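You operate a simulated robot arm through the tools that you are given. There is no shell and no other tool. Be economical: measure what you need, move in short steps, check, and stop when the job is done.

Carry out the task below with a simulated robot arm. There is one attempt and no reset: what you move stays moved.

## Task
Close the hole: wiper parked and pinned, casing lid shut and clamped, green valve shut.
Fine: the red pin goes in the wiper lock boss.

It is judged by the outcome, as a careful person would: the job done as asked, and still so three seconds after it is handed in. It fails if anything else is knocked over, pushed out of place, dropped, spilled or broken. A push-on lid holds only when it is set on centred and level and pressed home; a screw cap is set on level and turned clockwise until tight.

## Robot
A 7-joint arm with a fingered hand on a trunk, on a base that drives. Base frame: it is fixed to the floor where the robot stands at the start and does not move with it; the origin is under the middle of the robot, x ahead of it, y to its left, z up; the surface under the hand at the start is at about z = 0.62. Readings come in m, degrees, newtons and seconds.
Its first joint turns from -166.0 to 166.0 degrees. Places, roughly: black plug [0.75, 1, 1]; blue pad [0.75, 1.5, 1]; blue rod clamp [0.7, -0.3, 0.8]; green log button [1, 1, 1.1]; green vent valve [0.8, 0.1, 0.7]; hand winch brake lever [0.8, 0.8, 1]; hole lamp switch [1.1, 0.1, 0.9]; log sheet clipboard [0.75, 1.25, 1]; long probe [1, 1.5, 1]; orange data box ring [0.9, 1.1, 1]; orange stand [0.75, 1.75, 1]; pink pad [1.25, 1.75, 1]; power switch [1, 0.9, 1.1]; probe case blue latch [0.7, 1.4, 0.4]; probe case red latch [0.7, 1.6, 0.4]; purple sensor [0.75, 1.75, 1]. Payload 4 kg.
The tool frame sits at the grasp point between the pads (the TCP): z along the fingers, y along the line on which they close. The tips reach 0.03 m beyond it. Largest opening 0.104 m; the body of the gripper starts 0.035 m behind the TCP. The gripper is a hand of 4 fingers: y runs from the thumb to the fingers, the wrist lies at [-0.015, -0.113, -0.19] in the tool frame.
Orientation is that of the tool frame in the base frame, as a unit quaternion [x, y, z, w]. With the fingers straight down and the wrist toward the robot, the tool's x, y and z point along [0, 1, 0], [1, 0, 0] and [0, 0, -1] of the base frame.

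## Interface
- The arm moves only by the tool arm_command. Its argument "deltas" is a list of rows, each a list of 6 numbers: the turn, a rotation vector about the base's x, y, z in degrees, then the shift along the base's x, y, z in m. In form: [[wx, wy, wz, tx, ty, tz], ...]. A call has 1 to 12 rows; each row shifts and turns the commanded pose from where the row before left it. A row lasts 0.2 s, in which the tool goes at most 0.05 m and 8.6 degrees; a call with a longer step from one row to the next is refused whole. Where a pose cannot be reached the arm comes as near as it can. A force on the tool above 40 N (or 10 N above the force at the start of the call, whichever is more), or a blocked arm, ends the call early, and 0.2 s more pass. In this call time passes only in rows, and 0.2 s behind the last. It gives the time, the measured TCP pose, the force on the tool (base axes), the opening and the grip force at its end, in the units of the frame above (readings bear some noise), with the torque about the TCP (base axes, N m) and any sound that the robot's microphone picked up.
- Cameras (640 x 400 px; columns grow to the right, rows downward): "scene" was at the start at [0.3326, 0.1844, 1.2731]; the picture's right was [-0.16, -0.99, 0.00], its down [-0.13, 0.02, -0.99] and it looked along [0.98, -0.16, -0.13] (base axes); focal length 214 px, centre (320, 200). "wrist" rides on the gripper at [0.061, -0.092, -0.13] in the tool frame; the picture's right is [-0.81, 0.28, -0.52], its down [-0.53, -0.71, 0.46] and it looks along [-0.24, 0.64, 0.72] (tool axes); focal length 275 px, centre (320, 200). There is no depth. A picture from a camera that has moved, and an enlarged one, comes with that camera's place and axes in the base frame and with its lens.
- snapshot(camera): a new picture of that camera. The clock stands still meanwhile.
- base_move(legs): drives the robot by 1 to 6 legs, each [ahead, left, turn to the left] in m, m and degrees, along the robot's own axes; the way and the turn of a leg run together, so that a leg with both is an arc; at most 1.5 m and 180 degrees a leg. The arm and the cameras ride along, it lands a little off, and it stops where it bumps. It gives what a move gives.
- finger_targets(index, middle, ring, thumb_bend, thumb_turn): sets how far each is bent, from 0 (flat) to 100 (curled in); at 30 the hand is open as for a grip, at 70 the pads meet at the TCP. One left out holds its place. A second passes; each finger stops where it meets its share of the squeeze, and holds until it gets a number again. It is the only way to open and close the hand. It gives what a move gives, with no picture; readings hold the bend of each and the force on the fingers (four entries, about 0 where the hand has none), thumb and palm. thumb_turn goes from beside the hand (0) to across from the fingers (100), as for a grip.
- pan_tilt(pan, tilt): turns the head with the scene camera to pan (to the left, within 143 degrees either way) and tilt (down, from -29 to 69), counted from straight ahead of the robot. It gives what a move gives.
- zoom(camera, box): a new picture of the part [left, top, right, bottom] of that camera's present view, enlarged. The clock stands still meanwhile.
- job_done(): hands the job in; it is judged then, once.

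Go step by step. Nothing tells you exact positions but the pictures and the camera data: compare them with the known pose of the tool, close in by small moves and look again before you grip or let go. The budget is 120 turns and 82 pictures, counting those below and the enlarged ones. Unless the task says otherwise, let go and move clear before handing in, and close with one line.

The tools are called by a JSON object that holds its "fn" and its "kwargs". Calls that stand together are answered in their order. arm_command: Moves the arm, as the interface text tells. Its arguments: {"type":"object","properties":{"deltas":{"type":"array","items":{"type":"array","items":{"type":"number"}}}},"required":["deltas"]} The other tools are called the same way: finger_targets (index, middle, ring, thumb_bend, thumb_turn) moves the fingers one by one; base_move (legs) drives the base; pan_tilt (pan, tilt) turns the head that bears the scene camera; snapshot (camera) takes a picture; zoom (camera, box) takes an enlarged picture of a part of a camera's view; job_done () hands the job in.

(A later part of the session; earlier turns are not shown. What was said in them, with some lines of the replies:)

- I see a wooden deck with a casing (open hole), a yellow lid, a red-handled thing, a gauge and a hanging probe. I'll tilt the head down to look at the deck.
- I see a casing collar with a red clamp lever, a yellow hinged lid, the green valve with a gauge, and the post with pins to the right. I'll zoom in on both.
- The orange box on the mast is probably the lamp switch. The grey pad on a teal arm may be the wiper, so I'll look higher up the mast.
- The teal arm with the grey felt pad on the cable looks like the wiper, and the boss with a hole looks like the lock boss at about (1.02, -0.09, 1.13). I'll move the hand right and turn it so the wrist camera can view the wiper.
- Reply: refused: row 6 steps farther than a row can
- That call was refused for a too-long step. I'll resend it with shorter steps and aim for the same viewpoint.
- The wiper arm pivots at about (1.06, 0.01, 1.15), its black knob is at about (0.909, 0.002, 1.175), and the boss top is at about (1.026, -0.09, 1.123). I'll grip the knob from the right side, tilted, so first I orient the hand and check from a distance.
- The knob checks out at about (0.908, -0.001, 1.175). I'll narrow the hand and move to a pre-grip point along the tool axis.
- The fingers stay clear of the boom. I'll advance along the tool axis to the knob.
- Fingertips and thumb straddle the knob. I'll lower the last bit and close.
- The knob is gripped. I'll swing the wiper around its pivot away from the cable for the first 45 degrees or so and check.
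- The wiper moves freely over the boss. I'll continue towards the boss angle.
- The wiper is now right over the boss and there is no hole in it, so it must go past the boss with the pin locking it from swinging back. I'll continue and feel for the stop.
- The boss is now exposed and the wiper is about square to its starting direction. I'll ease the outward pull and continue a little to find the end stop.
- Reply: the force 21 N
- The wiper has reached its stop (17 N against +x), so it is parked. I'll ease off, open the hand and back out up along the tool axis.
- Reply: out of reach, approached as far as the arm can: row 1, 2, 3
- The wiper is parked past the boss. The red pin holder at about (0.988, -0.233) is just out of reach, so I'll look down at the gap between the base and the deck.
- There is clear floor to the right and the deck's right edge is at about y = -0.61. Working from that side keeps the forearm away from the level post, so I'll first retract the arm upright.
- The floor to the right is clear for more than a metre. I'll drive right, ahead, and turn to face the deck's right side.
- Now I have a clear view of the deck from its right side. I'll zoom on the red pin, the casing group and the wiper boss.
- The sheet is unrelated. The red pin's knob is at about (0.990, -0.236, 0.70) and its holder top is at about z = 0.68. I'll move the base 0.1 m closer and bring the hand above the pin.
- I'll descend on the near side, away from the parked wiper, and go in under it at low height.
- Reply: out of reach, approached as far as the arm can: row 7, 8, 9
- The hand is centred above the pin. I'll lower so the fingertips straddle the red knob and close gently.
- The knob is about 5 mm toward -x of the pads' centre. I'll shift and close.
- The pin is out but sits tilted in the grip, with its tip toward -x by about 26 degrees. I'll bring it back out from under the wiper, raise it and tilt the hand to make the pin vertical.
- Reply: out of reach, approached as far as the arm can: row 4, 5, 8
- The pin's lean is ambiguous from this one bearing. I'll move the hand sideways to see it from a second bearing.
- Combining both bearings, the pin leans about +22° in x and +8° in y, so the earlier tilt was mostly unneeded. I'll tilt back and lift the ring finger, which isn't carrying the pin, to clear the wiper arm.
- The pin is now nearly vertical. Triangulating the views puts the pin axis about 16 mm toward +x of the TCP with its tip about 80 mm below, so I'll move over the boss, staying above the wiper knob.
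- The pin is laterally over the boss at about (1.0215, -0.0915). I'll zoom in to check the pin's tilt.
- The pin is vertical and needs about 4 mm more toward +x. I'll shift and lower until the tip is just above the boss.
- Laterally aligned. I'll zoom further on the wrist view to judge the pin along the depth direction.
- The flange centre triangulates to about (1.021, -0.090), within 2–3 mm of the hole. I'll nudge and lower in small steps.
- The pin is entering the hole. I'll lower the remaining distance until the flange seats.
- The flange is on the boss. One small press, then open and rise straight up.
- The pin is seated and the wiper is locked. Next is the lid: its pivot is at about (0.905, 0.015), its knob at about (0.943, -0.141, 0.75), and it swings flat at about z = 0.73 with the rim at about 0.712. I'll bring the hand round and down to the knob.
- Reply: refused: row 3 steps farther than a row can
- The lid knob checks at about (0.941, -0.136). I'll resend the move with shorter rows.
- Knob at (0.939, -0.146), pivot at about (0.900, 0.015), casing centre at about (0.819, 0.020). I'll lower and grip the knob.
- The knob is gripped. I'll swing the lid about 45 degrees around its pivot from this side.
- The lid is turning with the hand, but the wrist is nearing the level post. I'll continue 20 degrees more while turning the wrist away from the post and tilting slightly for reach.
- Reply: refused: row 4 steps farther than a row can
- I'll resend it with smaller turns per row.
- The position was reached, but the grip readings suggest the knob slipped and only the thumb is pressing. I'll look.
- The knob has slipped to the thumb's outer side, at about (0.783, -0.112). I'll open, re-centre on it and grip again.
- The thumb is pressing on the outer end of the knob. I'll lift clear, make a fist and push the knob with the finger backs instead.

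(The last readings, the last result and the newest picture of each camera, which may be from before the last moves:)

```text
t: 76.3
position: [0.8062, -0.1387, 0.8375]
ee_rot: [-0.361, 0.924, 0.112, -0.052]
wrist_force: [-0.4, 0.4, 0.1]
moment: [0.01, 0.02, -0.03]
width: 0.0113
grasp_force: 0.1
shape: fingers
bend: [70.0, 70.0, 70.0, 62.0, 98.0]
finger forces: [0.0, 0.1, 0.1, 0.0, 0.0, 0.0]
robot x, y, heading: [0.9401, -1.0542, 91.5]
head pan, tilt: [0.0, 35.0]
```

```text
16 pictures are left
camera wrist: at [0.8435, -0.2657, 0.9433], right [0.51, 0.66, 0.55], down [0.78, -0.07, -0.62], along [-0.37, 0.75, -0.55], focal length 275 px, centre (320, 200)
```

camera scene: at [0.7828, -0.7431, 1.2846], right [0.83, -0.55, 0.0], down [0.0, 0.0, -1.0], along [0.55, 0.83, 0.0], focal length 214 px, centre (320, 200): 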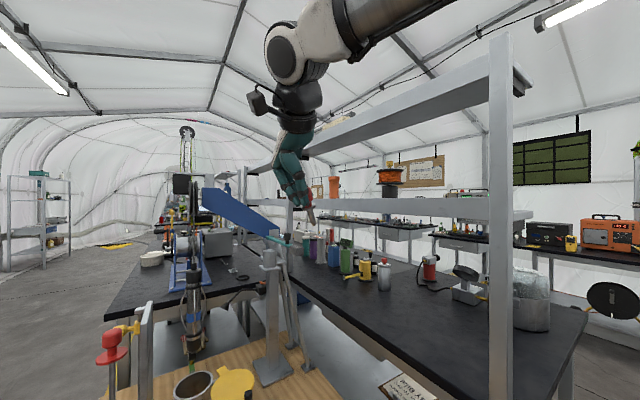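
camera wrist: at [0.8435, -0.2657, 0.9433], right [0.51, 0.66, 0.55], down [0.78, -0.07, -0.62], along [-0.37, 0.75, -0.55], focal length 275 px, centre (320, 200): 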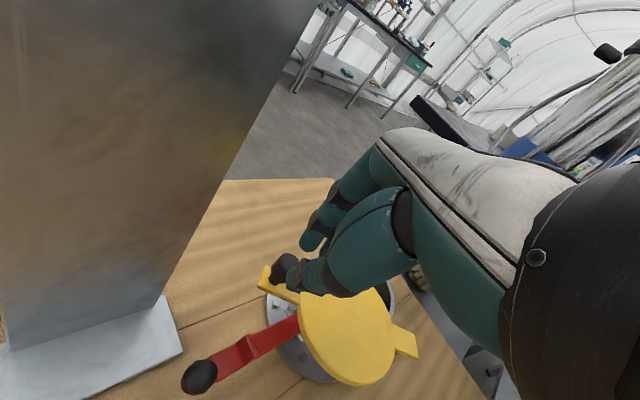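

The fist is just behind the knob along the swing direction. I'll lower and push along the arc.

{"fn": "arm_command", "kwargs": {"deltas": [[0, 0, 0, 0, 0, -0.033], [0, 0, 0, 0, 0, -0.033], [0, 0, 0, -0.013, 0.0092, 0], [0, 0, 0, -0.012, 0.0101, 0], [0, 0, 0, -0.0112, 0.0112, 0], [0, 0, 0, -0.0102, 0.0121, 0], [0, 0, 0, -0.0091, 0.0129, 0]]}}

{"fn": "snapshot", "kwargs": {"camera": "wrist"}}

```text
t: 77.9
position: [0.7491, -0.0838, 0.7708]
ee_rot: [-0.361, 0.924, 0.112, -0.053]
wrist_force: [-0.6, -0.3, -0.3]
moment: [0.0, -0.03, 0.0]
width: 0.0114
grasp_force: 0.8
shape: fingers
bend: [70.0, 70.0, 70.0, 62.0, 98.0]
finger forces: [0.1, 0.3, 0.0, 0.1, 0.0, 0.0]
robot x, y, heading: [0.9404, -1.0519, 91.4]
head pan, tilt: [0.0, 35.0]
```

```text
15 pictures are left
camera wrist: at [0.7876, -0.2121, 0.8758], right [0.51, 0.66, 0.56], down [0.78, -0.07, -0.62], along [-0.37, 0.75, -0.55], focal length 275 px, centre (320, 200)
```

wrist: 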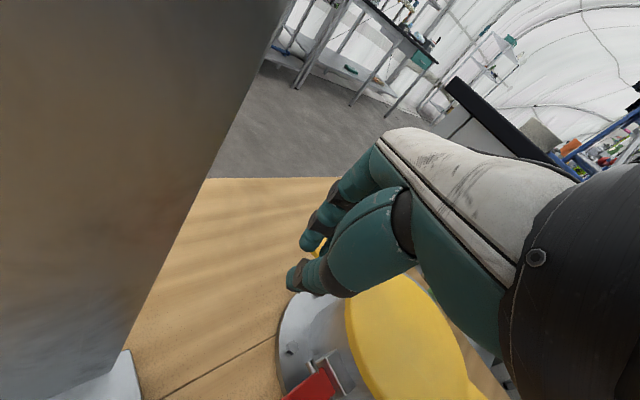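

The fist push works and the lid is now about 25 degrees from closed. I'll keep pushing along the arc.

{"fn": "arm_command", "kwargs": {"deltas": [[0, 0, 0, -0.0079, 0.0136, 0], [0, 0, 0, -0.0067, 0.0143, 0], [0, 0, 0, -0.0054, 0.0149, 0], [0, 0, 0, -0.0041, 0.0152, 0]]}}

{"fn": "snapshot", "kwargs": {"camera": "wrist"}}

```text
t: 78.9
position: [0.7244, -0.026, 0.7723]
ee_rot: [-0.362, 0.924, 0.111, -0.053]
wrist_force: [-0.3, -7.6, 4.3]
moment: [0.04, 0.0, -0.04]
width: 0.0113
grasp_force: 3.8
shape: fingers
bend: [70.0, 70.0, 71.0, 62.0, 98.0]
finger forces: [0.0, 0.0, 7.8, 0.0, 0.0, 0.0]
robot x, y, heading: [0.9367, -1.0567, 91.5]
head pan, tilt: [0.0, 35.0]
```

```text
14 pictures are left
camera wrist: at [0.7626, -0.1536, 0.8776], right [0.5, 0.66, 0.55], down [0.78, -0.07, -0.62], along [-0.37, 0.75, -0.55], focal length 275 px, centre (320, 200)
```

wrist: 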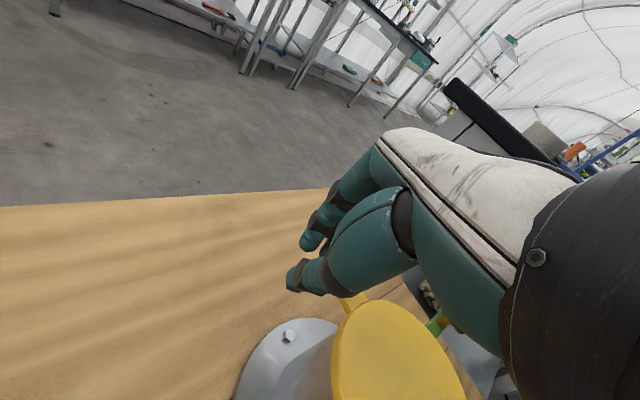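

The lid has met its stop over the casing (about 8 N). The red lever hinges on a horizontal pin, so it should be raised until its lug hooks over the lid edge. I'll back off, rise and go above the lever's ball at about (0.826, -0.174, 0.675).

{"fn": "arm_command", "kwargs": {"deltas": [[0, 0, 0, 0.008, -0.012, 0], [0, 0, 0, 0, 0, 0.03], [0, 0, 0, 0, 0, 0.03], [0, 0, 0, 0.024, -0.034, 0], [0, 0, 0, 0.024, -0.034, 0], [0, 0, 0, 0.024, -0.034, 0], [0, 0, 0, 0.024, -0.034, 0]]}}

{"fn": "finger_targets", "kwargs": {"index": 42, "middle": 42, "ring": 42, "thumb_bend": 42}}

{"fn": "snapshot", "kwargs": {"camera": "wrist"}}

```text
t: 80.5
position: [0.8286, -0.1726, 0.8326]
ee_rot: [-0.362, 0.924, 0.111, -0.052]
wrist_force: [0.4, 1.0, 0.2]
moment: [0.03, -0.01, -0.02]
width: 0.0115
grasp_force: 0.1
shape: fingers
bend: [70.0, 70.0, 70.0, 62.0, 98.0]
finger forces: [0.1, 0.1, 0.0, 0.1, 0.1, 0.1]
robot x, y, heading: [0.9385, -1.0494, 91.7]
head pan, tilt: [0.0, 35.0]
```

```text
t: 81.5
position: [0.8298, -0.1734, 0.8324]
ee_rot: [-0.361, 0.924, 0.111, -0.052]
wrist_force: [-0.3, -0.2, 0.1]
moment: [0.01, 0.0, -0.01]
width: 0.072
grasp_force: 0.0
shape: fingers
bend: [42.0, 42.0, 42.0, 42.0, 98.0]
finger forces: [0.1, 0.0, 0.0, 0.0, 0.1, 0.0]
robot x, y, heading: [0.9377, -1.0537, 91.5]
head pan, tilt: [0.0, 35.0]
```

```text
13 pictures are left
camera wrist: at [0.8675, -0.3006, 0.9375], right [0.51, 0.66, 0.55], down [0.78, -0.07, -0.62], along [-0.37, 0.75, -0.55], focal length 275 px, centre (320, 200)
```

wrist: 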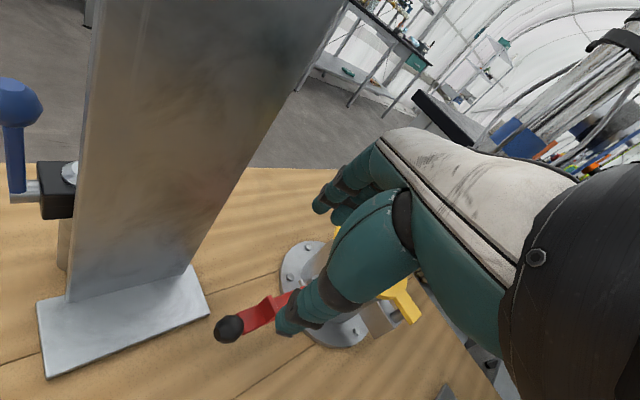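

The ball is at about (0.823, -0.174, 0.675), directly under the hand. I'll lift the ring finger so it won't strike the lever's lug, then lower and grip the ball.

{"fn": "finger_targets", "kwargs": {"ring": 8}}

{"fn": "arm_command", "kwargs": {"deltas": [[0, 0, 0, -0.008, -0.002, -0.035], [0, 0, 0, 0, 0, -0.035], [0, 0, 0, 0, 0, -0.035], [0, 0, 0, 0, 0, -0.033]]}}

{"fn": "finger_targets", "kwargs": {"index": 72, "middle": 72, "thumb_bend": 70}}

{"fn": "snapshot", "kwargs": {"camera": "wrist"}}

```text
t: 82.5
position: [0.8317, -0.1734, 0.8316]
ee_rot: [-0.361, 0.924, 0.111, -0.052]
wrist_force: [0.4, -0.6, 1.0]
moment: [-0.01, -0.01, 0.01]
width: 0.0721
grasp_force: 0.1
shape: fingers
bend: [42.0, 42.0, 8.0, 42.0, 98.0]
finger forces: [0.1, 0.1, 0.1, 0.1, 0.1, 0.0]
robot x, y, heading: [0.9376, -1.0524, 91.3]
head pan, tilt: [0.0, 35.0]
```

```text
t: 83.5
position: [0.8222, -0.1774, 0.6952]
ee_rot: [-0.361, 0.924, 0.112, -0.053]
wrist_force: [0.8, 0.1, -0.1]
moment: [-0.01, -0.02, 0.01]
width: 0.0727
grasp_force: 0.0
shape: fingers
bend: [42.0, 42.0, 8.0, 42.0, 98.0]
finger forces: [0.0, 0.1, 0.0, 0.1, 0.0, 0.1]
robot x, y, heading: [0.9384, -1.0546, 91.6]
head pan, tilt: [0.0, 35.0]
```

```text
t: 84.5
position: [0.8216, -0.177, 0.6949]
ee_rot: [-0.362, 0.924, 0.111, -0.052]
wrist_force: [-7.0, 4.7, 2.2]
moment: [0.27, 0.23, 0.15]
width: 0.0169
grasp_force: 9.7
shape: fingers
bend: [71.0, 56.0, 8.0, 63.0, 98.0]
finger forces: [5.4, 9.2, 0.0, 0.0, 6.0, 0.0]
robot x, y, heading: [0.9358, -1.0518, 91.3]
head pan, tilt: [0.0, 35.0]
```

```text
12 pictures are left
camera wrist: at [0.8602, -0.305, 0.8003], right [0.51, 0.66, 0.55], down [0.78, -0.07, -0.62], along [-0.37, 0.75, -0.55], focal length 275 px, centre (320, 200)
```

wrist: 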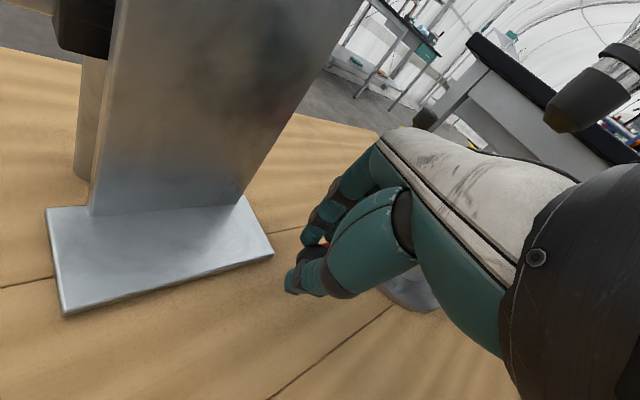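

The ball is gripped. I'll raise the lever along its arc in small steps, watching the force.

{"fn": "arm_command", "kwargs": {"deltas": [[0, 0, 0, 0, 0.0022, 0.0141], [0, 0, 0, 0, 0.0045, 0.0141], [0, 0, 0, 0, 0.006, 0.0133], [0, 0, 0, 0, 0.007, 0.0126]]}}

{"fn": "snapshot", "kwargs": {"camera": "wrist"}}

```text
t: 85.5
position: [0.8232, -0.1552, 0.7486]
ee_rot: [-0.362, 0.924, 0.11, -0.053]
wrist_force: [-2.9, -3.3, 1.9]
moment: [-0.12, 0.01, 0.0]
width: 0.0158
grasp_force: 6.4
shape: fingers
bend: [71.0, 65.0, 8.0, 64.0, 97.0]
finger forces: [6.4, 0.1, 0.0, 0.0, 6.6, 0.0]
robot x, y, heading: [0.9378, -1.0532, 91.6]
head pan, tilt: [0.0, 35.0]
```

```text
11 pictures are left
camera wrist: at [0.8617, -0.2838, 0.8534], right [0.51, 0.66, 0.55], down [0.78, -0.07, -0.62], along [-0.37, 0.75, -0.55], focal length 275 px, centre (320, 200)
```

wrist: 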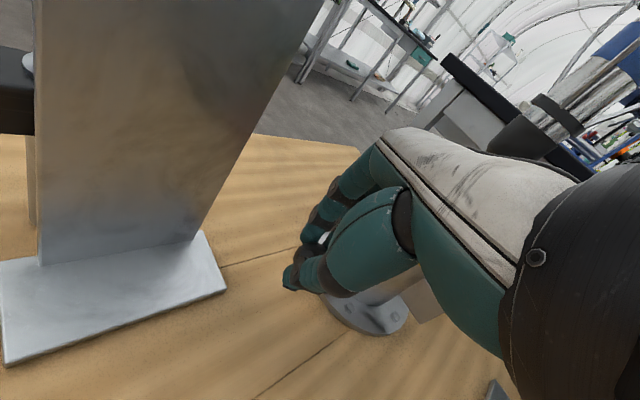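

Grip is still held on index and thumb, and the lever is no longer visible down by the deck, so it is rising. I'll continue the arc.

{"fn": "arm_command", "kwargs": {"deltas": [[0, 0, 0, 0, 0.0088, 0.0117], [0, 0, 0, 0, 0.0096, 0.0107], [0, 0, 0, 0, 0.0112, 0.0094], [0, 0, 0, 0, 0.0118, 0.0082], [0, 0, 0, 0, 0.0128, 0.0068]]}}

{"fn": "zoom", "kwargs": {"camera": "scene", "box": [290, 110, 450, 240]}}

```text
t: 86.7
position: [0.8219, -0.1002, 0.7964]
ee_rot: [-0.361, 0.924, 0.112, -0.053]
wrist_force: [2.7, -5.2, 8.0]
moment: [-0.23, -0.15, 0.01]
width: 0.0116
grasp_force: 6.5
shape: fingers
bend: [71.0, 64.0, 8.0, 66.0, 97.0]
finger forces: [3.1, 0.7, 0.1, 0.0, 9.6, 0.1]
robot x, y, heading: [0.9362, -1.0521, 91.4]
head pan, tilt: [0.0, 35.0]
```

```text
3.08 times, centred on (370, 175) of scene
camera zoom: at [0.7311, -0.7305, 1.2287], right [1.0, 0.02, 0.0], down [0.01, -0.57, -0.82], along [-0.02, 0.82, -0.57], focal length 660 px, centre (166, 277)
```

zoom: 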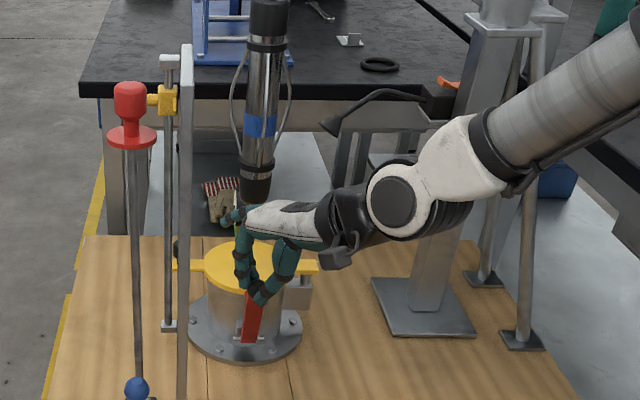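

The lid covers the casing and the lever is about 65 degrees up. To stay clear of the hanging probe I'll let go, make a fist on the near side and push the lever the rest of the way from there.

{"fn": "finger_targets", "kwargs": {"index": 45, "middle": 45, "ring": 45, "thumb_bend": 45}}

{"fn": "arm_command", "kwargs": {"deltas": [[0, 0, 0, 0, -0.005, 0.025], [0, 0, 0, 0, -0.005, 0.025], [0, 0, 0, 0.01, -0.03, 0.01], [0, 0, 0, 0.012, -0.04, 0], [0, 0, 0, 0, -0.02, 0]]}}

{"fn": "finger_targets", "kwargs": {"index": 70, "middle": 70, "ring": 70, "thumb_bend": 62}}

{"fn": "zoom", "kwargs": {"camera": "scene", "box": [310, 150, 410, 230]}}

```text
t: 87.7
position: [0.8221, -0.0999, 0.7942]
ee_rot: [-0.362, 0.924, 0.111, -0.053]
wrist_force: [-1.1, -0.1, -0.4]
moment: [0.03, 0.0, -0.02]
width: 0.0649
grasp_force: 0.0
shape: fingers
bend: [45.0, 45.0, 45.0, 45.0, 98.0]
finger forces: [0.0, 0.0, 0.0, 0.0, 0.0, 0.0]
robot x, y, heading: [0.9326, -1.0529, 91.4]
head pan, tilt: [0.0, 35.0]
```

```text
t: 88.9
position: [0.8448, -0.1999, 0.8535]
ee_rot: [-0.361, 0.924, 0.111, -0.053]
wrist_force: [0.5, 0.4, 0.0]
moment: [0.0, -0.01, 0.03]
width: 0.0647
grasp_force: 0.1
shape: fingers
bend: [45.0, 45.0, 45.0, 45.0, 98.0]
finger forces: [0.0, 0.0, 0.1, 0.0, 0.0, 0.1]
robot x, y, heading: [0.941, -1.054, 91.3]
head pan, tilt: [0.0, 35.0]
```

```text
t: 89.9
position: [0.8438, -0.1991, 0.8535]
ee_rot: [-0.361, 0.924, 0.111, -0.052]
wrist_force: [0.1, -0.1, -0.3]
moment: [0.01, -0.02, -0.01]
width: 0.0113
grasp_force: 0.1
shape: fingers
bend: [70.0, 70.0, 70.0, 62.0, 98.0]
finger forces: [0.0, 0.0, 0.0, 0.0, 0.1, 0.0]
robot x, y, heading: [0.9372, -1.0473, 91.4]
head pan, tilt: [0.0, 35.0]
```

```text
5.00 times, centred on (360, 190) of scene
camera zoom: at [0.7309, -0.7301, 1.2285], right [1.0, 0.02, 0.0], down [0.01, -0.57, -0.82], along [-0.02, 0.82, -0.57], focal length 1072 px, centre (120, 250)
```

zoom: 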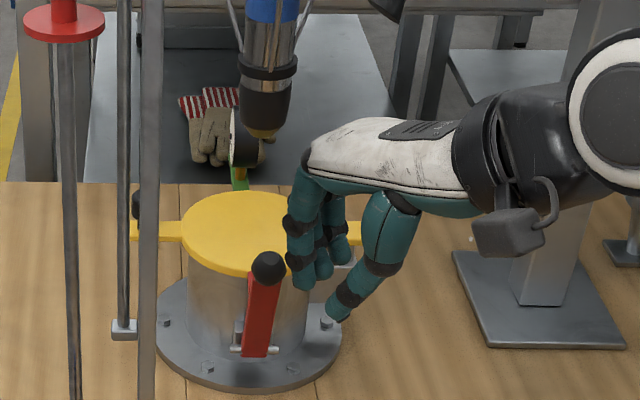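

The lever stays up by itself at about 68 degrees. I'll lower the fist behind it and push toward the casing.

{"fn": "arm_command", "kwargs": {"deltas": [[0, 0, 0, -0.004, 0, -0.045], [0, 0, 0, 0, 0, -0.043], [0, 0, 0, 0, 0.03, 0], [0, 0, 0, 0, 0.025, 0], [0, 0, 0, 0, 0.015, 0], [0, 0, 0, 0, 0.012, 0], [0, 0, 0, 0, 0.012, 0], [0, 0, 0, 0, 0.01, 0], [0, 0, 0, 0, 0.01, 0], [0, 0, 0, 0, 0.008, 0]]}}

{"fn": "zoom", "kwargs": {"camera": "scene", "box": [310, 150, 410, 230]}}

```text
t: 91.9
position: [0.8359, -0.096, 0.7697]
ee_rot: [-0.365, 0.923, 0.111, -0.054]
wrist_force: [6.4, -24.8, 15.9]
moment: [0.84, 0.19, 0.03]
width: 0.0113
grasp_force: 17.7
shape: fingers
bend: [70.0, 70.0, 70.0, 62.0, 98.0]
finger forces: [0.1, 28.4, 6.9, 0.0, 0.1, 0.0]
robot x, y, heading: [0.9389, -1.053, 91.3]
head pan, tilt: [0.0, 35.0]
stopped in row 9: the force on the tool passed its limit at 45 N (the readings are from after the stop); the commanded pose is now the measured one
```

```text
5.00 times, centred on (360, 190) of scene
camera zoom: at [0.7313, -0.7321, 1.229], right [1.0, 0.02, 0.0], down [0.01, -0.57, -0.82], along [-0.02, 0.82, -0.57], focal length 1072 px, centre (120, 250)
```

zoom: 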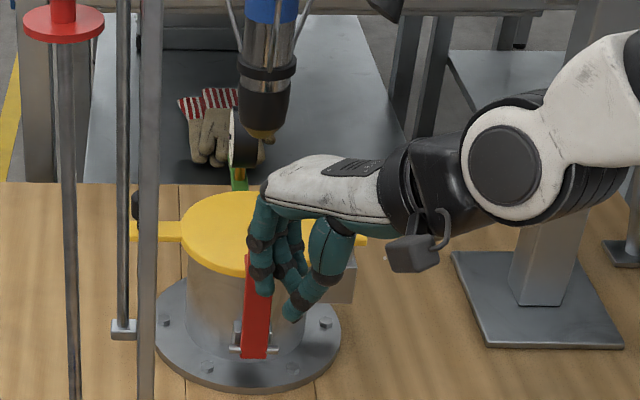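

The push hit the limit, so the lever may be at its stop. I'll back off and look.

{"fn": "arm_command", "kwargs": {"deltas": [[0, 0, 0, 0.005, -0.03, 0], [0, 0, 0, 0.02, -0.04, 0.01], [0, 0, 0, 0.03, -0.03, 0.01]]}}

{"fn": "zoom", "kwargs": {"camera": "scene", "box": [315, 160, 385, 230]}}

```text
t: 92.7
position: [0.89, -0.1946, 0.7877]
ee_rot: [-0.365, 0.923, 0.11, -0.053]
wrist_force: [-0.4, 1.0, 0.4]
moment: [-0.01, -0.02, 0.02]
width: 0.0114
grasp_force: 0.1
shape: fingers
bend: [70.0, 70.0, 70.0, 62.0, 98.0]
finger forces: [0.0, 0.0, 0.1, 0.0, 0.0, 0.0]
robot x, y, heading: [0.9346, -1.0558, 91.6]
head pan, tilt: [0.0, 35.0]
```

```text
5.71 times, centred on (350, 195) of scene
camera zoom: at [0.7305, -0.7304, 1.2285], right [1.0, 0.03, 0.0], down [0.01, -0.57, -0.82], along [-0.02, 0.82, -0.57], focal length 1226 px, centre (149, 229)
```

zoom: 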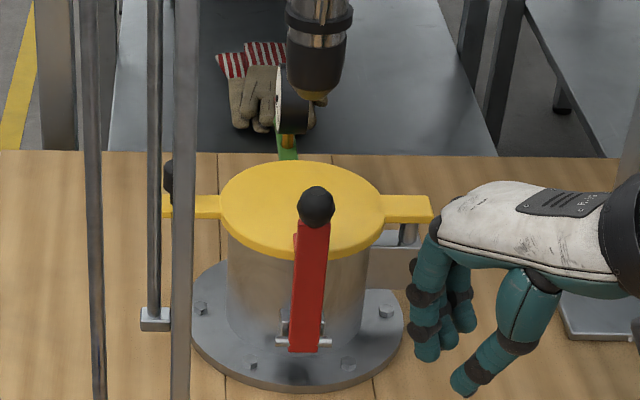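

The lever is now upright against the lid and the lid looks centred. The valve is on the far side of the casing, so I'll retract the arm and drive back to the front.

{"fn": "arm_command", "kwargs": {"deltas": [[-5, -4.5, 0, 0.01, -0.04, 0.01], [-5, -4.5, 0, 0.01, -0.04, 0.02], [0, 0, -8, 0.01, -0.04, 0.02], [0, 0, -8, 0, -0.02, 0.04], [0, 0, -8, 0, 0, 0.045], [0, 0, -8, 0, 0, 0.045], [0, 0, -6, 0, 0, 0.045], [0, 0, 0, 0, 0, 0.045], [0, 0, 0, 0, 0, 0.045], [0, 0, 0, 0, -0.02, 0.045], [0, 0, 0, 0, -0.02, 0.045], [0, 0, 0, 0, -0.02, 0.045]]}}

{"fn": "arm_command", "kwargs": {"deltas": [[0, 0, 0, 0, -0.03, 0.035], [0, 0, 0, 0, -0.03, 0.035], [0, 0, 0, 0, -0.03, 0.03]]}}

{"fn": "base_move", "kwargs": {"legs": [[-0.12, 0, 0], [0, 0, -91.4], [-0.94, 0, 0], [0, 1.2, 0]]}}

{"fn": "pan_tilt", "kwargs": {"pan": -15, "tilt": 40}}

{"fn": "zoom", "kwargs": {"camera": "scene", "box": [250, 150, 390, 260]}}

```text
t: 95.3
position: [0.9238, -0.3926, 1.2334]
ee_rot: [-0.042, 0.999, 0.005, -0.013]
wrist_force: [0.6, 0.5, -0.4]
moment: [-0.07, 0.03, -0.02]
width: 0.0113
grasp_force: 0.0
shape: fingers
bend: [70.0, 70.0, 70.0, 62.0, 98.0]
finger forces: [0.1, 0.0, 0.0, 0.0, 0.1, 0.0]
out of reach, approached as far as the arm can: row 8
robot x, y, heading: [0.9406, -1.0514, 91.2]
head pan, tilt: [0.0, 35.0]
```

```text
t: 96.1
position: [0.9222, -0.4609, 1.3114]
ee_rot: [-0.045, 0.999, 0.004, -0.013]
wrist_force: [0.0, 0.5, 0.1]
moment: [-0.02, 0.01, -0.02]
width: 0.0112
grasp_force: 0.1
shape: fingers
bend: [70.0, 70.0, 70.0, 62.0, 98.0]
finger forces: [0.0, 0.1, 0.0, 0.0, 0.1, 0.0]
out of reach, approached as far as the arm can: row 3
robot x, y, heading: [0.9355, -1.051, 91.5]
head pan, tilt: [0.0, 35.0]
```

```text
t: 111.4
position: [0.5686, 0.0437, 1.3108]
ee_rot: [0.675, 0.738, 0.011, -0.005]
wrist_force: [-0.6, -0.3, 0.2]
moment: [0.02, 0.0, 0.04]
width: 0.0108
grasp_force: 0.1
shape: fingers
bend: [70.0, 70.0, 70.0, 62.0, 98.0]
finger forces: [0.0, 0.1, 0.0, 0.0, 0.0, 0.0]
robot x, y, heading: [-0.0286, 0.0273, 1.2]
head pan, tilt: [0.0, 35.0]
```

```text
t: 112.2
position: [0.5685, 0.0444, 1.31]
ee_rot: [0.675, 0.737, 0.013, -0.006]
wrist_force: [-0.4, -0.5, -0.4]
moment: [0.03, 0.01, 0.01]
width: 0.0112
grasp_force: 0.1
shape: fingers
bend: [70.0, 70.0, 70.0, 62.0, 98.0]
finger forces: [0.1, 0.0, 0.0, 0.1, 0.1, 0.0]
robot x, y, heading: [-0.0202, 0.0251, 1.4]
head pan, tilt: [-15.0, 40.0]
```

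```text
3.64 times, centred on (320, 205) of scene
camera zoom: at [0.2901, 0.2696, 1.2236], right [0.43, -0.9, 0.0], down [-0.56, -0.26, -0.79], along [0.71, 0.34, -0.62], focal length 780 px, centre (320, 182)
```

zoom: 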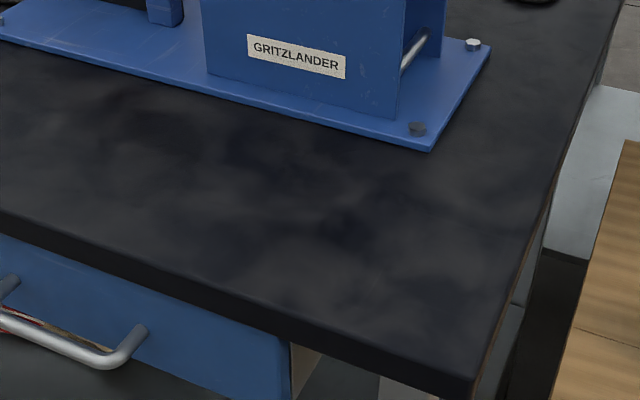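

The head looks off to the left, so I won't rely on it now. I'll lower the hand in front of the deck and move in left of the probe, so the wrist camera can see the valve.

{"fn": "arm_command", "kwargs": {"deltas": [[0, 0, 0, -0.005, 0.013, -0.04], [0, 0, 0, -0.005, 0.013, -0.04], [0, 0, 0, -0.005, 0.013, -0.04], [0, 0, 0, -0.005, 0.013, -0.04], [0, 0, 0, -0.005, 0.013, -0.04], [0, 0, 0, -0.005, 0.013, -0.04], [0, 0, 0, 0, 0.013, -0.04], [0, 0, 0, 0, 0.013, -0.04], [0, 0, 0, 0, 0.013, -0.04], [0, 0, 0, 0.03, 0.003, -0.02], [0, 0, 0, 0.04, 0.003, -0.01], [0, 0, 0, 0.04, 0.003, 0]]}}

{"fn": "arm_command", "kwargs": {"deltas": [[0, 0, -5, 0.035, 0.005, 0], [0, 0, 0, 0.03, 0.005, 0]]}}

{"fn": "snapshot", "kwargs": {"camera": "wrist"}}

```text
t: 113.9
position: [0.5789, 0.1528, 1.0959]
ee_rot: [0.666, 0.739, 0.092, -0.038]
wrist_force: [-0.1, 0.7, 0.2]
moment: [0.01, 0.03, 0.01]
width: 0.0111
grasp_force: 0.0
shape: fingers
bend: [70.0, 70.0, 70.0, 62.0, 98.0]
finger forces: [0.0, 0.1, 0.0, 0.0, 0.0, 0.0]
out of reach, approached as far as the arm can: row 7, 8
robot x, y, heading: [-0.0223, 0.0268, 1.5]
head pan, tilt: [-15.0, 40.0]
stopped in row 8: the arm was blocked; the commanded pose is now the measured one
```

```text
t: 114.5
position: [0.6392, 0.1649, 1.092]
ee_rot: [0.698, 0.71, 0.087, -0.034]
wrist_force: [0.4, 1.0, 0.0]
moment: [-0.01, -0.01, 0.03]
width: 0.0107
grasp_force: 0.0
shape: fingers
bend: [70.0, 70.0, 70.0, 62.0, 98.0]
finger forces: [0.0, 0.0, 0.0, 0.0, 0.0, 0.0]
robot x, y, heading: [-0.023, 0.0293, 1.3]
head pan, tilt: [-15.0, 40.0]
```

```text
5 pictures are left
camera wrist: at [0.536, 0.2016, 1.2234], right [0.25, -0.88, 0.39], down [-0.66, -0.45, -0.59], along [0.7, -0.11, -0.7], focal length 275 px, centre (320, 200)
```

wrist: 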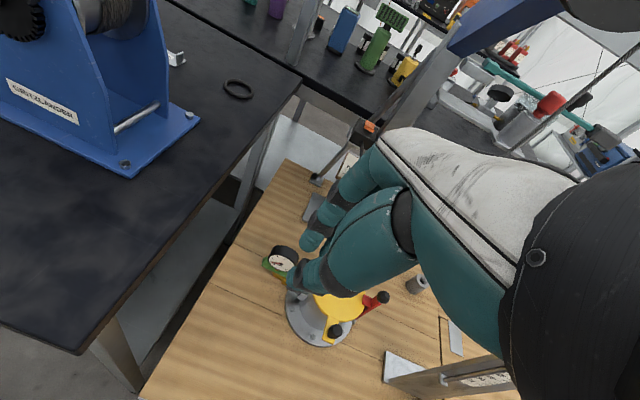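

The lid, lever and pinned wiper all show correctly from here. I'll zoom on the green valve.

{"fn": "zoom", "kwargs": {"camera": "wrist", "box": [250, 235, 350, 350]}}

```text
3.48 times, centred on (300, 292) of wrist
camera zoom: at [0.536, 0.2016, 1.2234], right [0.25, -0.88, 0.39], down [-0.66, -0.45, -0.59], along [0.7, -0.11, -0.7], focal length 958 px, centre (390, -122)
```

zoom: 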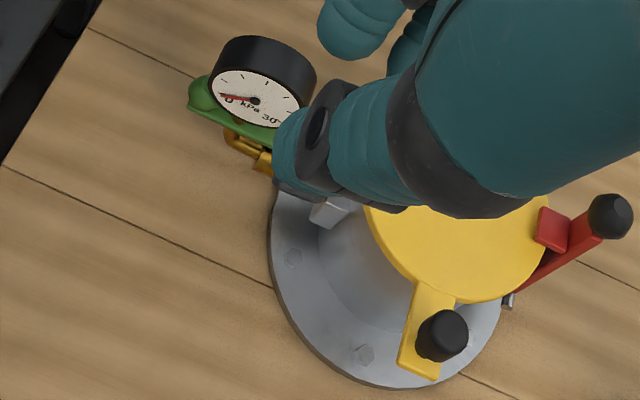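

The clamp lug sits over the lid edge. The green handle points from its pivot at about (0.826, 0.099) to its end at (0.827, 0.177, 0.70), with the gauge stem apparently on its near side, so I'll push the end away with the index finger only.

{"fn": "finger_targets", "kwargs": {"index": 68, "middle": 100, "ring": 100, "thumb_bend": 50}}

{"fn": "arm_command", "kwargs": {"deltas": [[-5, 2, 0, 0.015, -0.001, -0.035], [-5, 2, 0, 0.015, -0.001, -0.035], [0, 0, 0, 0.015, -0.001, -0.04], [0, 0, 0, 0.015, -0.001, -0.04], [0, 0, 0, 0.013, -0.001, -0.04], [0, 0, 0, 0.005, -0.001, -0.04], [0, 0, 0, 0, 0, -0.02]]}}

{"fn": "snapshot", "kwargs": {"camera": "wrist"}}

```text
t: 115.5
position: [0.6401, 0.163, 1.0929]
ee_rot: [0.698, 0.71, 0.089, -0.034]
wrist_force: [0.4, 0.4, 0.3]
moment: [0.0, 0.04, -0.01]
width: 0.0282
grasp_force: 0.1
shape: fingers
bend: [68.0, 100.0, 100.0, 50.0, 98.0]
finger forces: [0.0, 0.0, 0.0, 0.1, 0.0, 0.1]
robot x, y, heading: [-0.0218, 0.0266, 1.5]
head pan, tilt: [-15.0, 40.0]
```

```text
t: 117.1
position: [0.7203, 0.154, 0.8396]
ee_rot: [0.703, 0.711, 0.002, 0.002]
wrist_force: [0.0, 0.1, -1.2]
moment: [0.0, -0.01, -0.02]
width: 0.0288
grasp_force: 0.1
shape: fingers
bend: [68.0, 100.0, 100.0, 50.0, 98.0]
finger forces: [0.0, 0.0, 0.0, 0.0, 0.1, 0.1]
robot x, y, heading: [-0.0246, 0.0312, 1.5]
head pan, tilt: [-15.0, 40.0]
```

```text
3 pictures are left
camera wrist: at [0.6263, 0.2155, 0.969], right [0.28, -0.81, 0.52], down [-0.7, -0.54, -0.46], along [0.65, -0.24, -0.72], focal length 275 px, centre (320, 200)
```

wrist: 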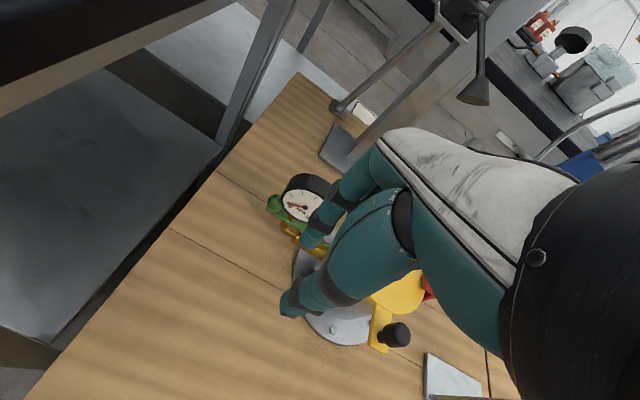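

The handle end is confirmed at about (0.826, 0.176). I need to know on which side the gauge stem passes, so I'll take one close zoom.

{"fn": "zoom", "kwargs": {"camera": "wrist", "box": [255, 165, 335, 255]}}

```text
4.44 times, centred on (295, 210) of wrist
camera zoom: at [0.6263, 0.2155, 0.969], right [0.28, -0.81, 0.52], down [-0.7, -0.54, -0.46], along [0.65, -0.24, -0.72], focal length 1224 px, centre (431, 156)
```

zoom: 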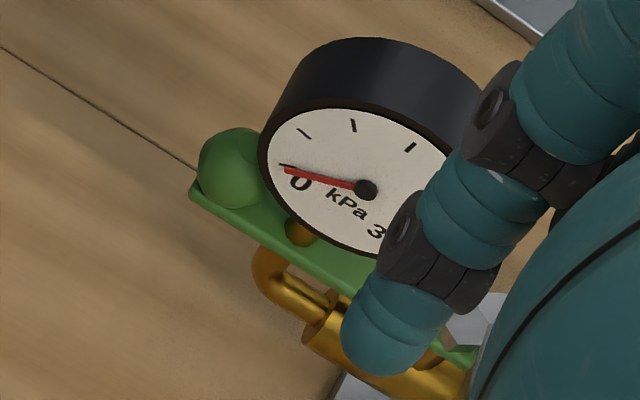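

The gauge sits over the handle and the ball knob at (0.816, 0.178, 0.714) is exposed only at the handle's outer end. I'll hook the index finger behind the knob, leaning slightly to clear the gauge, and pull it toward the robot while watching the force.

{"fn": "arm_command", "kwargs": {"deltas": [[-7.5, 0, 0, 0.02, 0.02, 0.005], [-7.5, 0, 0, 0.03, 0.02, 0], [0, 0, 0, 0.03, 0.013, 0], [0, 0, 0, 0.029, 0, 0], [0, 0, 0, 0, -0.008, -0.03], [0, 0, 0, 0, -0.008, -0.03], [0, 0, 0, 0, -0.006, -0.025], [0, 0, 0, 0, -0.004, -0.018]]}}

```text
t: 119.1
position: [0.8311, 0.1848, 0.7487]
ee_rot: [0.697, 0.705, -0.085, 0.098]
wrist_force: [1.5, 2.2, 7.6]
moment: [-0.2, -0.03, 0.04]
width: 0.0286
grasp_force: 4.3
shape: fingers
bend: [68.0, 100.0, 100.0, 50.0, 98.0]
finger forces: [0.0, 0.1, 7.9, 0.1, 0.0, 0.0]
robot x, y, heading: [-0.0273, 0.0275, 1.3]
head pan, tilt: [-15.0, 40.0]
stopped in row 8: the force on the tool passed its limit at 42 N (the readings are from after the stop); the commanded pose is now the measured one
```

The curled ring finger touched the gauge top. I'll lift, extend middle and ring flat over the gauge instead, and lower again gently.

{"fn": "arm_command", "kwargs": {"deltas": [[0, 0, 0, 0, 0.004, 0.02], [0, 0, 0, 0, 0.006, 0.03]]}}

{"fn": "finger_targets", "kwargs": {"index": 70, "middle": 2, "ring": 2}}

{"fn": "arm_command", "kwargs": {"deltas": [[0, 0, 0, 0, -0.006, -0.025], [0, 0, 0, 0, -0.004, -0.018], [0, 0, 0, 0, -0.002, -0.01], [0, 0, 0, 0, -0.001, -0.006]]}}

```text
t: 119.7
position: [0.8321, 0.1941, 0.7976]
ee_rot: [0.697, 0.705, -0.086, 0.098]
wrist_force: [-0.5, 0.2, -0.7]
moment: [-0.02, -0.02, 0.0]
width: 0.0289
grasp_force: 0.1
shape: fingers
bend: [68.0, 100.0, 100.0, 50.0, 98.0]
finger forces: [0.1, 0.1, 0.1, 0.1, 0.1, 0.0]
robot x, y, heading: [-0.0214, 0.0272, 1.4]
head pan, tilt: [-15.0, 40.0]
```

```text
t: 120.7
position: [0.8321, 0.1939, 0.7975]
ee_rot: [0.697, 0.705, -0.086, 0.098]
wrist_force: [-0.3, 0.6, 0.2]
moment: [-0.01, 0.02, 0.0]
width: 0.0264
grasp_force: 0.2
shape: fingers
bend: [70.0, 2.0, 2.0, 50.0, 98.0]
finger forces: [0.0, 0.1, 0.0, 0.0, 0.0, 0.1]
robot x, y, heading: [-0.0242, 0.0296, 1.6]
head pan, tilt: [-15.0, 40.0]
```

```text
t: 121.7
position: [0.8319, 0.1811, 0.7384]
ee_rot: [0.696, 0.706, -0.086, 0.098]
wrist_force: [0.2, -0.3, 0.1]
moment: [-0.01, 0.01, -0.01]
width: 0.0264
grasp_force: 0.0
shape: fingers
bend: [70.0, 2.0, 2.0, 50.0, 98.0]
finger forces: [0.1, 0.0, 0.1, 0.0, 0.1, 0.1]
robot x, y, heading: [-0.0205, 0.0275, 1.6]
head pan, tilt: [-15.0, 40.0]
```

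The hand is in place with no contact. I'll pull toward the robot in small steps.

{"fn": "arm_command", "kwargs": {"deltas": [[0, 0, 0, -0.006, 0, 0], [0, 0, 0, -0.006, 0, 0], [0, 0, 0, -0.006, -0.001, 0]]}}

```text
t: 122.5
position: [0.8143, 0.1796, 0.7381]
ee_rot: [0.696, 0.706, -0.086, 0.098]
wrist_force: [1.8, 1.4, 0.3]
moment: [0.06, -0.04, 0.02]
width: 0.028
grasp_force: 1.7
shape: fingers
bend: [69.0, 2.0, 2.0, 50.0, 98.0]
finger forces: [2.2, 0.1, 0.0, 0.0, 0.0, 0.1]
robot x, y, heading: [-0.0256, 0.0298, 1.3]
head pan, tilt: [-15.0, 40.0]
```

The handle is moving with about 2 N. I'll follow the arc to the halfway point, then curl the spare fingers away from the probe.

{"fn": "arm_command", "kwargs": {"deltas": [[0, 0, 0, -0.012, -0.002, 0], [0, 0, 0, -0.012, -0.004, 0], [0, 0, 0, -0.011, -0.005, 0], [0, 0, 0, -0.008, -0.004, 0]]}}

{"fn": "finger_targets", "kwargs": {"middle": 100, "ring": 100}}

{"fn": "arm_command", "kwargs": {"deltas": [[0, 0, 0, -0.01, -0.009, 0], [0, 0, 0, -0.008, -0.01, 0], [0, 0, 0, -0.007, -0.01, 0], [0, 0, 0, -0.005, -0.012, 0], [0, 0, 0, -0.004, -0.012, 0]]}}

```text
t: 123.5
position: [0.7711, 0.1647, 0.737]
ee_rot: [0.697, 0.705, -0.085, 0.099]
wrist_force: [2.1, -0.7, 0.8]
moment: [0.0, 0.02, 0.02]
width: 0.0274
grasp_force: 0.4
shape: fingers
bend: [69.0, 2.0, 2.0, 50.0, 98.0]
finger forces: [0.5, 1.9, 0.0, 0.1, 0.0, 0.0]
robot x, y, heading: [-0.0218, 0.0273, 1.6]
head pan, tilt: [-15.0, 40.0]
```

```text
t: 124.5
position: [0.7741, 0.1647, 0.7379]
ee_rot: [0.697, 0.706, -0.083, 0.099]
wrist_force: [36.6, 5.9, 14.6]
moment: [-0.12, 0.18, 1.02]
width: 0.0263
grasp_force: 21.8
shape: fingers
bend: [70.0, 30.0, 7.0, 50.0, 98.0]
finger forces: [0.0, 24.0, 20.6, 0.0, 0.1, 0.1]
robot x, y, heading: [-0.0197, 0.0273, 1.7]
head pan, tilt: [-15.0, 40.0]
```

```text
t: 124.8
position: [0.7736, 0.1651, 0.7415]
ee_rot: [0.696, 0.707, -0.077, 0.102]
wrist_force: [26.9, 5.7, 2.4]
moment: [-0.02, 0.45, 0.81]
width: 0.0263
grasp_force: 13.9
shape: fingers
bend: [70.0, 30.0, 9.0, 50.0, 98.0]
finger forces: [0.0, 14.0, 13.6, 0.1, 0.0, 0.1]
robot x, y, heading: [-0.0208, 0.0274, 1.5]
head pan, tilt: [-15.0, 40.0]
stopped in row 1: the force on the tool passed its limit at 56 N (the readings are from after the stop); the commanded pose is now the measured one
```

Curling the spare fingers caught the gauge, so I'll flatten them again right away and look at the state.

{"fn": "finger_targets", "kwargs": {"middle": 0, "ring": 0}}

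{"fn": "snapshot", "kwargs": {"camera": "wrist"}}

```text
t: 125.8
position: [0.7692, 0.1633, 0.7409]
ee_rot: [0.695, 0.707, -0.082, 0.1]
wrist_force: [-0.1, 0.1, -0.6]
moment: [-0.01, -0.03, 0.0]
width: 0.0266
grasp_force: 0.0
shape: fingers
bend: [70.0, 0.0, 0.0, 50.0, 98.0]
finger forces: [0.1, 0.1, 0.0, 0.1, 0.0, 0.0]
robot x, y, heading: [-0.0224, 0.026, 1.2]
head pan, tilt: [-15.0, 40.0]
```

```text
1 pictures are left
camera wrist: at [0.6733, 0.2546, 0.8479], right [0.27, -0.65, 0.71], down [-0.69, -0.64, -0.32], along [0.67, -0.41, -0.62], focal length 275 px, centre (320, 200)
```

wrist: 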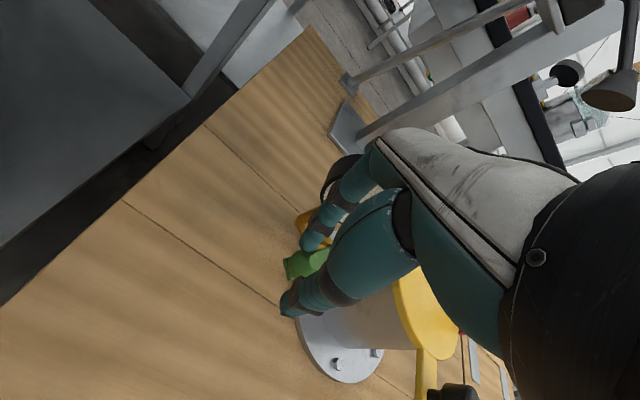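

The handle has swung about 45 degrees and the gauge is still in place. I'll continue the arc with the spare fingers kept flat.

{"fn": "arm_command", "kwargs": {"deltas": [[0, 0, 0, -0.008, -0.006, -0.003], [0, 0, 0, -0.008, -0.008, 0], [0, 0, 0, -0.007, -0.009, 0], [0, 0, 0, -0.005, -0.01, 0], [0, 0, 0, -0.004, -0.01, 0], [0, 0, 0, -0.002, -0.01, 0]]}}

```text
t: 127.2
position: [0.7357, 0.114, 0.736]
ee_rot: [0.695, 0.708, -0.082, 0.1]
wrist_force: [-1.6, 15.7, -3.5]
moment: [0.47, 0.12, 0.14]
width: 0.0278
grasp_force: 7.4
shape: fingers
bend: [69.0, 0.0, 0.0, 50.0, 98.0]
finger forces: [14.7, 0.0, 0.0, 0.1, 0.0, 0.0]
robot x, y, heading: [-0.0179, 0.0285, 1.6]
head pan, tilt: [-15.0, 40.0]
```

The resistance rose to 15 N at about 90 degrees, so the valve is at its shut stop. I'll give one small confirming nudge and then back away.

{"fn": "arm_command", "kwargs": {"deltas": [[0, 0, 0, 0, -0.005, 0]]}}

```text
t: 127.6
position: [0.7346, 0.109, 0.7356]
ee_rot: [0.695, 0.708, -0.081, 0.1]
wrist_force: [-2.9, 27.0, -3.2]
moment: [0.85, 0.12, 0.34]
width: 0.0312
grasp_force: 14.5
shape: fingers
bend: [66.0, 0.0, 0.0, 50.0, 98.0]
finger forces: [28.1, 0.0, 0.0, 0.0, 0.0, 0.0]
robot x, y, heading: [-0.0245, 0.0272, 1.7]
head pan, tilt: [-15.0, 40.0]
```

A firm stop, so the valve is shut. I'll back off sideways, rise and retreat to the earlier overview pose.

{"fn": "arm_command", "kwargs": {"deltas": [[0, 0, 0, 0, 0.015, 0], [0, 0, 0, 0, 0.006, 0.02], [0, 0, 0, 0, 0.005, 0.04], [0, 0, 0, 0, 0.005, 0.04], [0, 0, 0, -0.01, 0.005, 0.04], [6.5, 0, 0, -0.015, 0.01, 0.04], [6.5, 0, 0, -0.015, 0.01, 0.04], [0, 0, 0, -0.015, 0, 0.04], [0, 0, 0, -0.015, 0, 0.04], [0, 0, 0, -0.015, 0, 0.04], [0, 0, 0, -0.02, 0, 0.03]]}}

{"fn": "zoom", "kwargs": {"camera": "wrist", "box": [200, 80, 600, 370]}}

```text
t: 130.0
position: [0.6315, 0.16, 1.1076]
ee_rot: [0.703, 0.711, -0.001, 0.021]
wrist_force: [0.5, -0.3, -0.4]
moment: [0.0, 0.0, 0.01]
width: 0.0266
grasp_force: 0.1
shape: fingers
bend: [70.0, 0.0, 0.0, 50.0, 98.0]
finger forces: [0.0, 0.1, 0.0, 0.0, 0.0, 0.1]
robot x, y, heading: [-0.0222, 0.0252, 1.4]
head pan, tilt: [-15.0, 40.0]
```

```text
1.38 times, centred on (400, 225) of wrist
camera zoom: at [0.5353, 0.2251, 1.2332], right [0.27, -0.79, 0.55], down [-0.69, -0.56, -0.46], along [0.67, -0.26, -0.7], focal length 380 px, centre (210, 166)
```

zoom: 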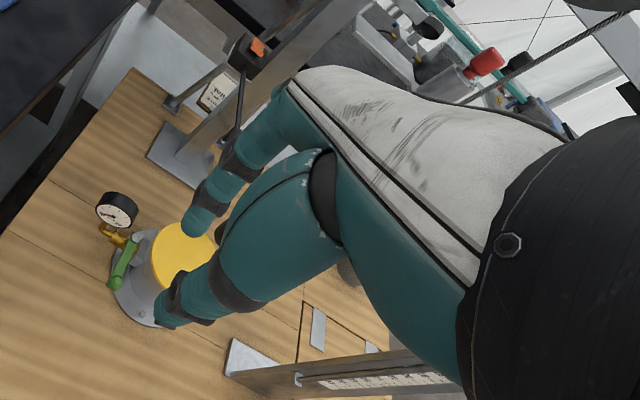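

The overview shows the green handle crosswise to its pipe, the lid on the casing, the wiper parked with the red pin in its boss, and the hand clear. The last close view before the valve work showed the clamp lug over the lid edge, so I'll hand in.

{"fn": "job_done", "kwargs": {}}

```text
The job is handed in.
```

The hole is closed and handed in: wiper parked and locked with the red pin in its boss, casing lid shut with the red clamp lever up against it, and green valve turned to its shut stop. While I worked the valve, my fingers caught the pressure gauge twice (readings above 40 N), but it still looked in place afterwards.
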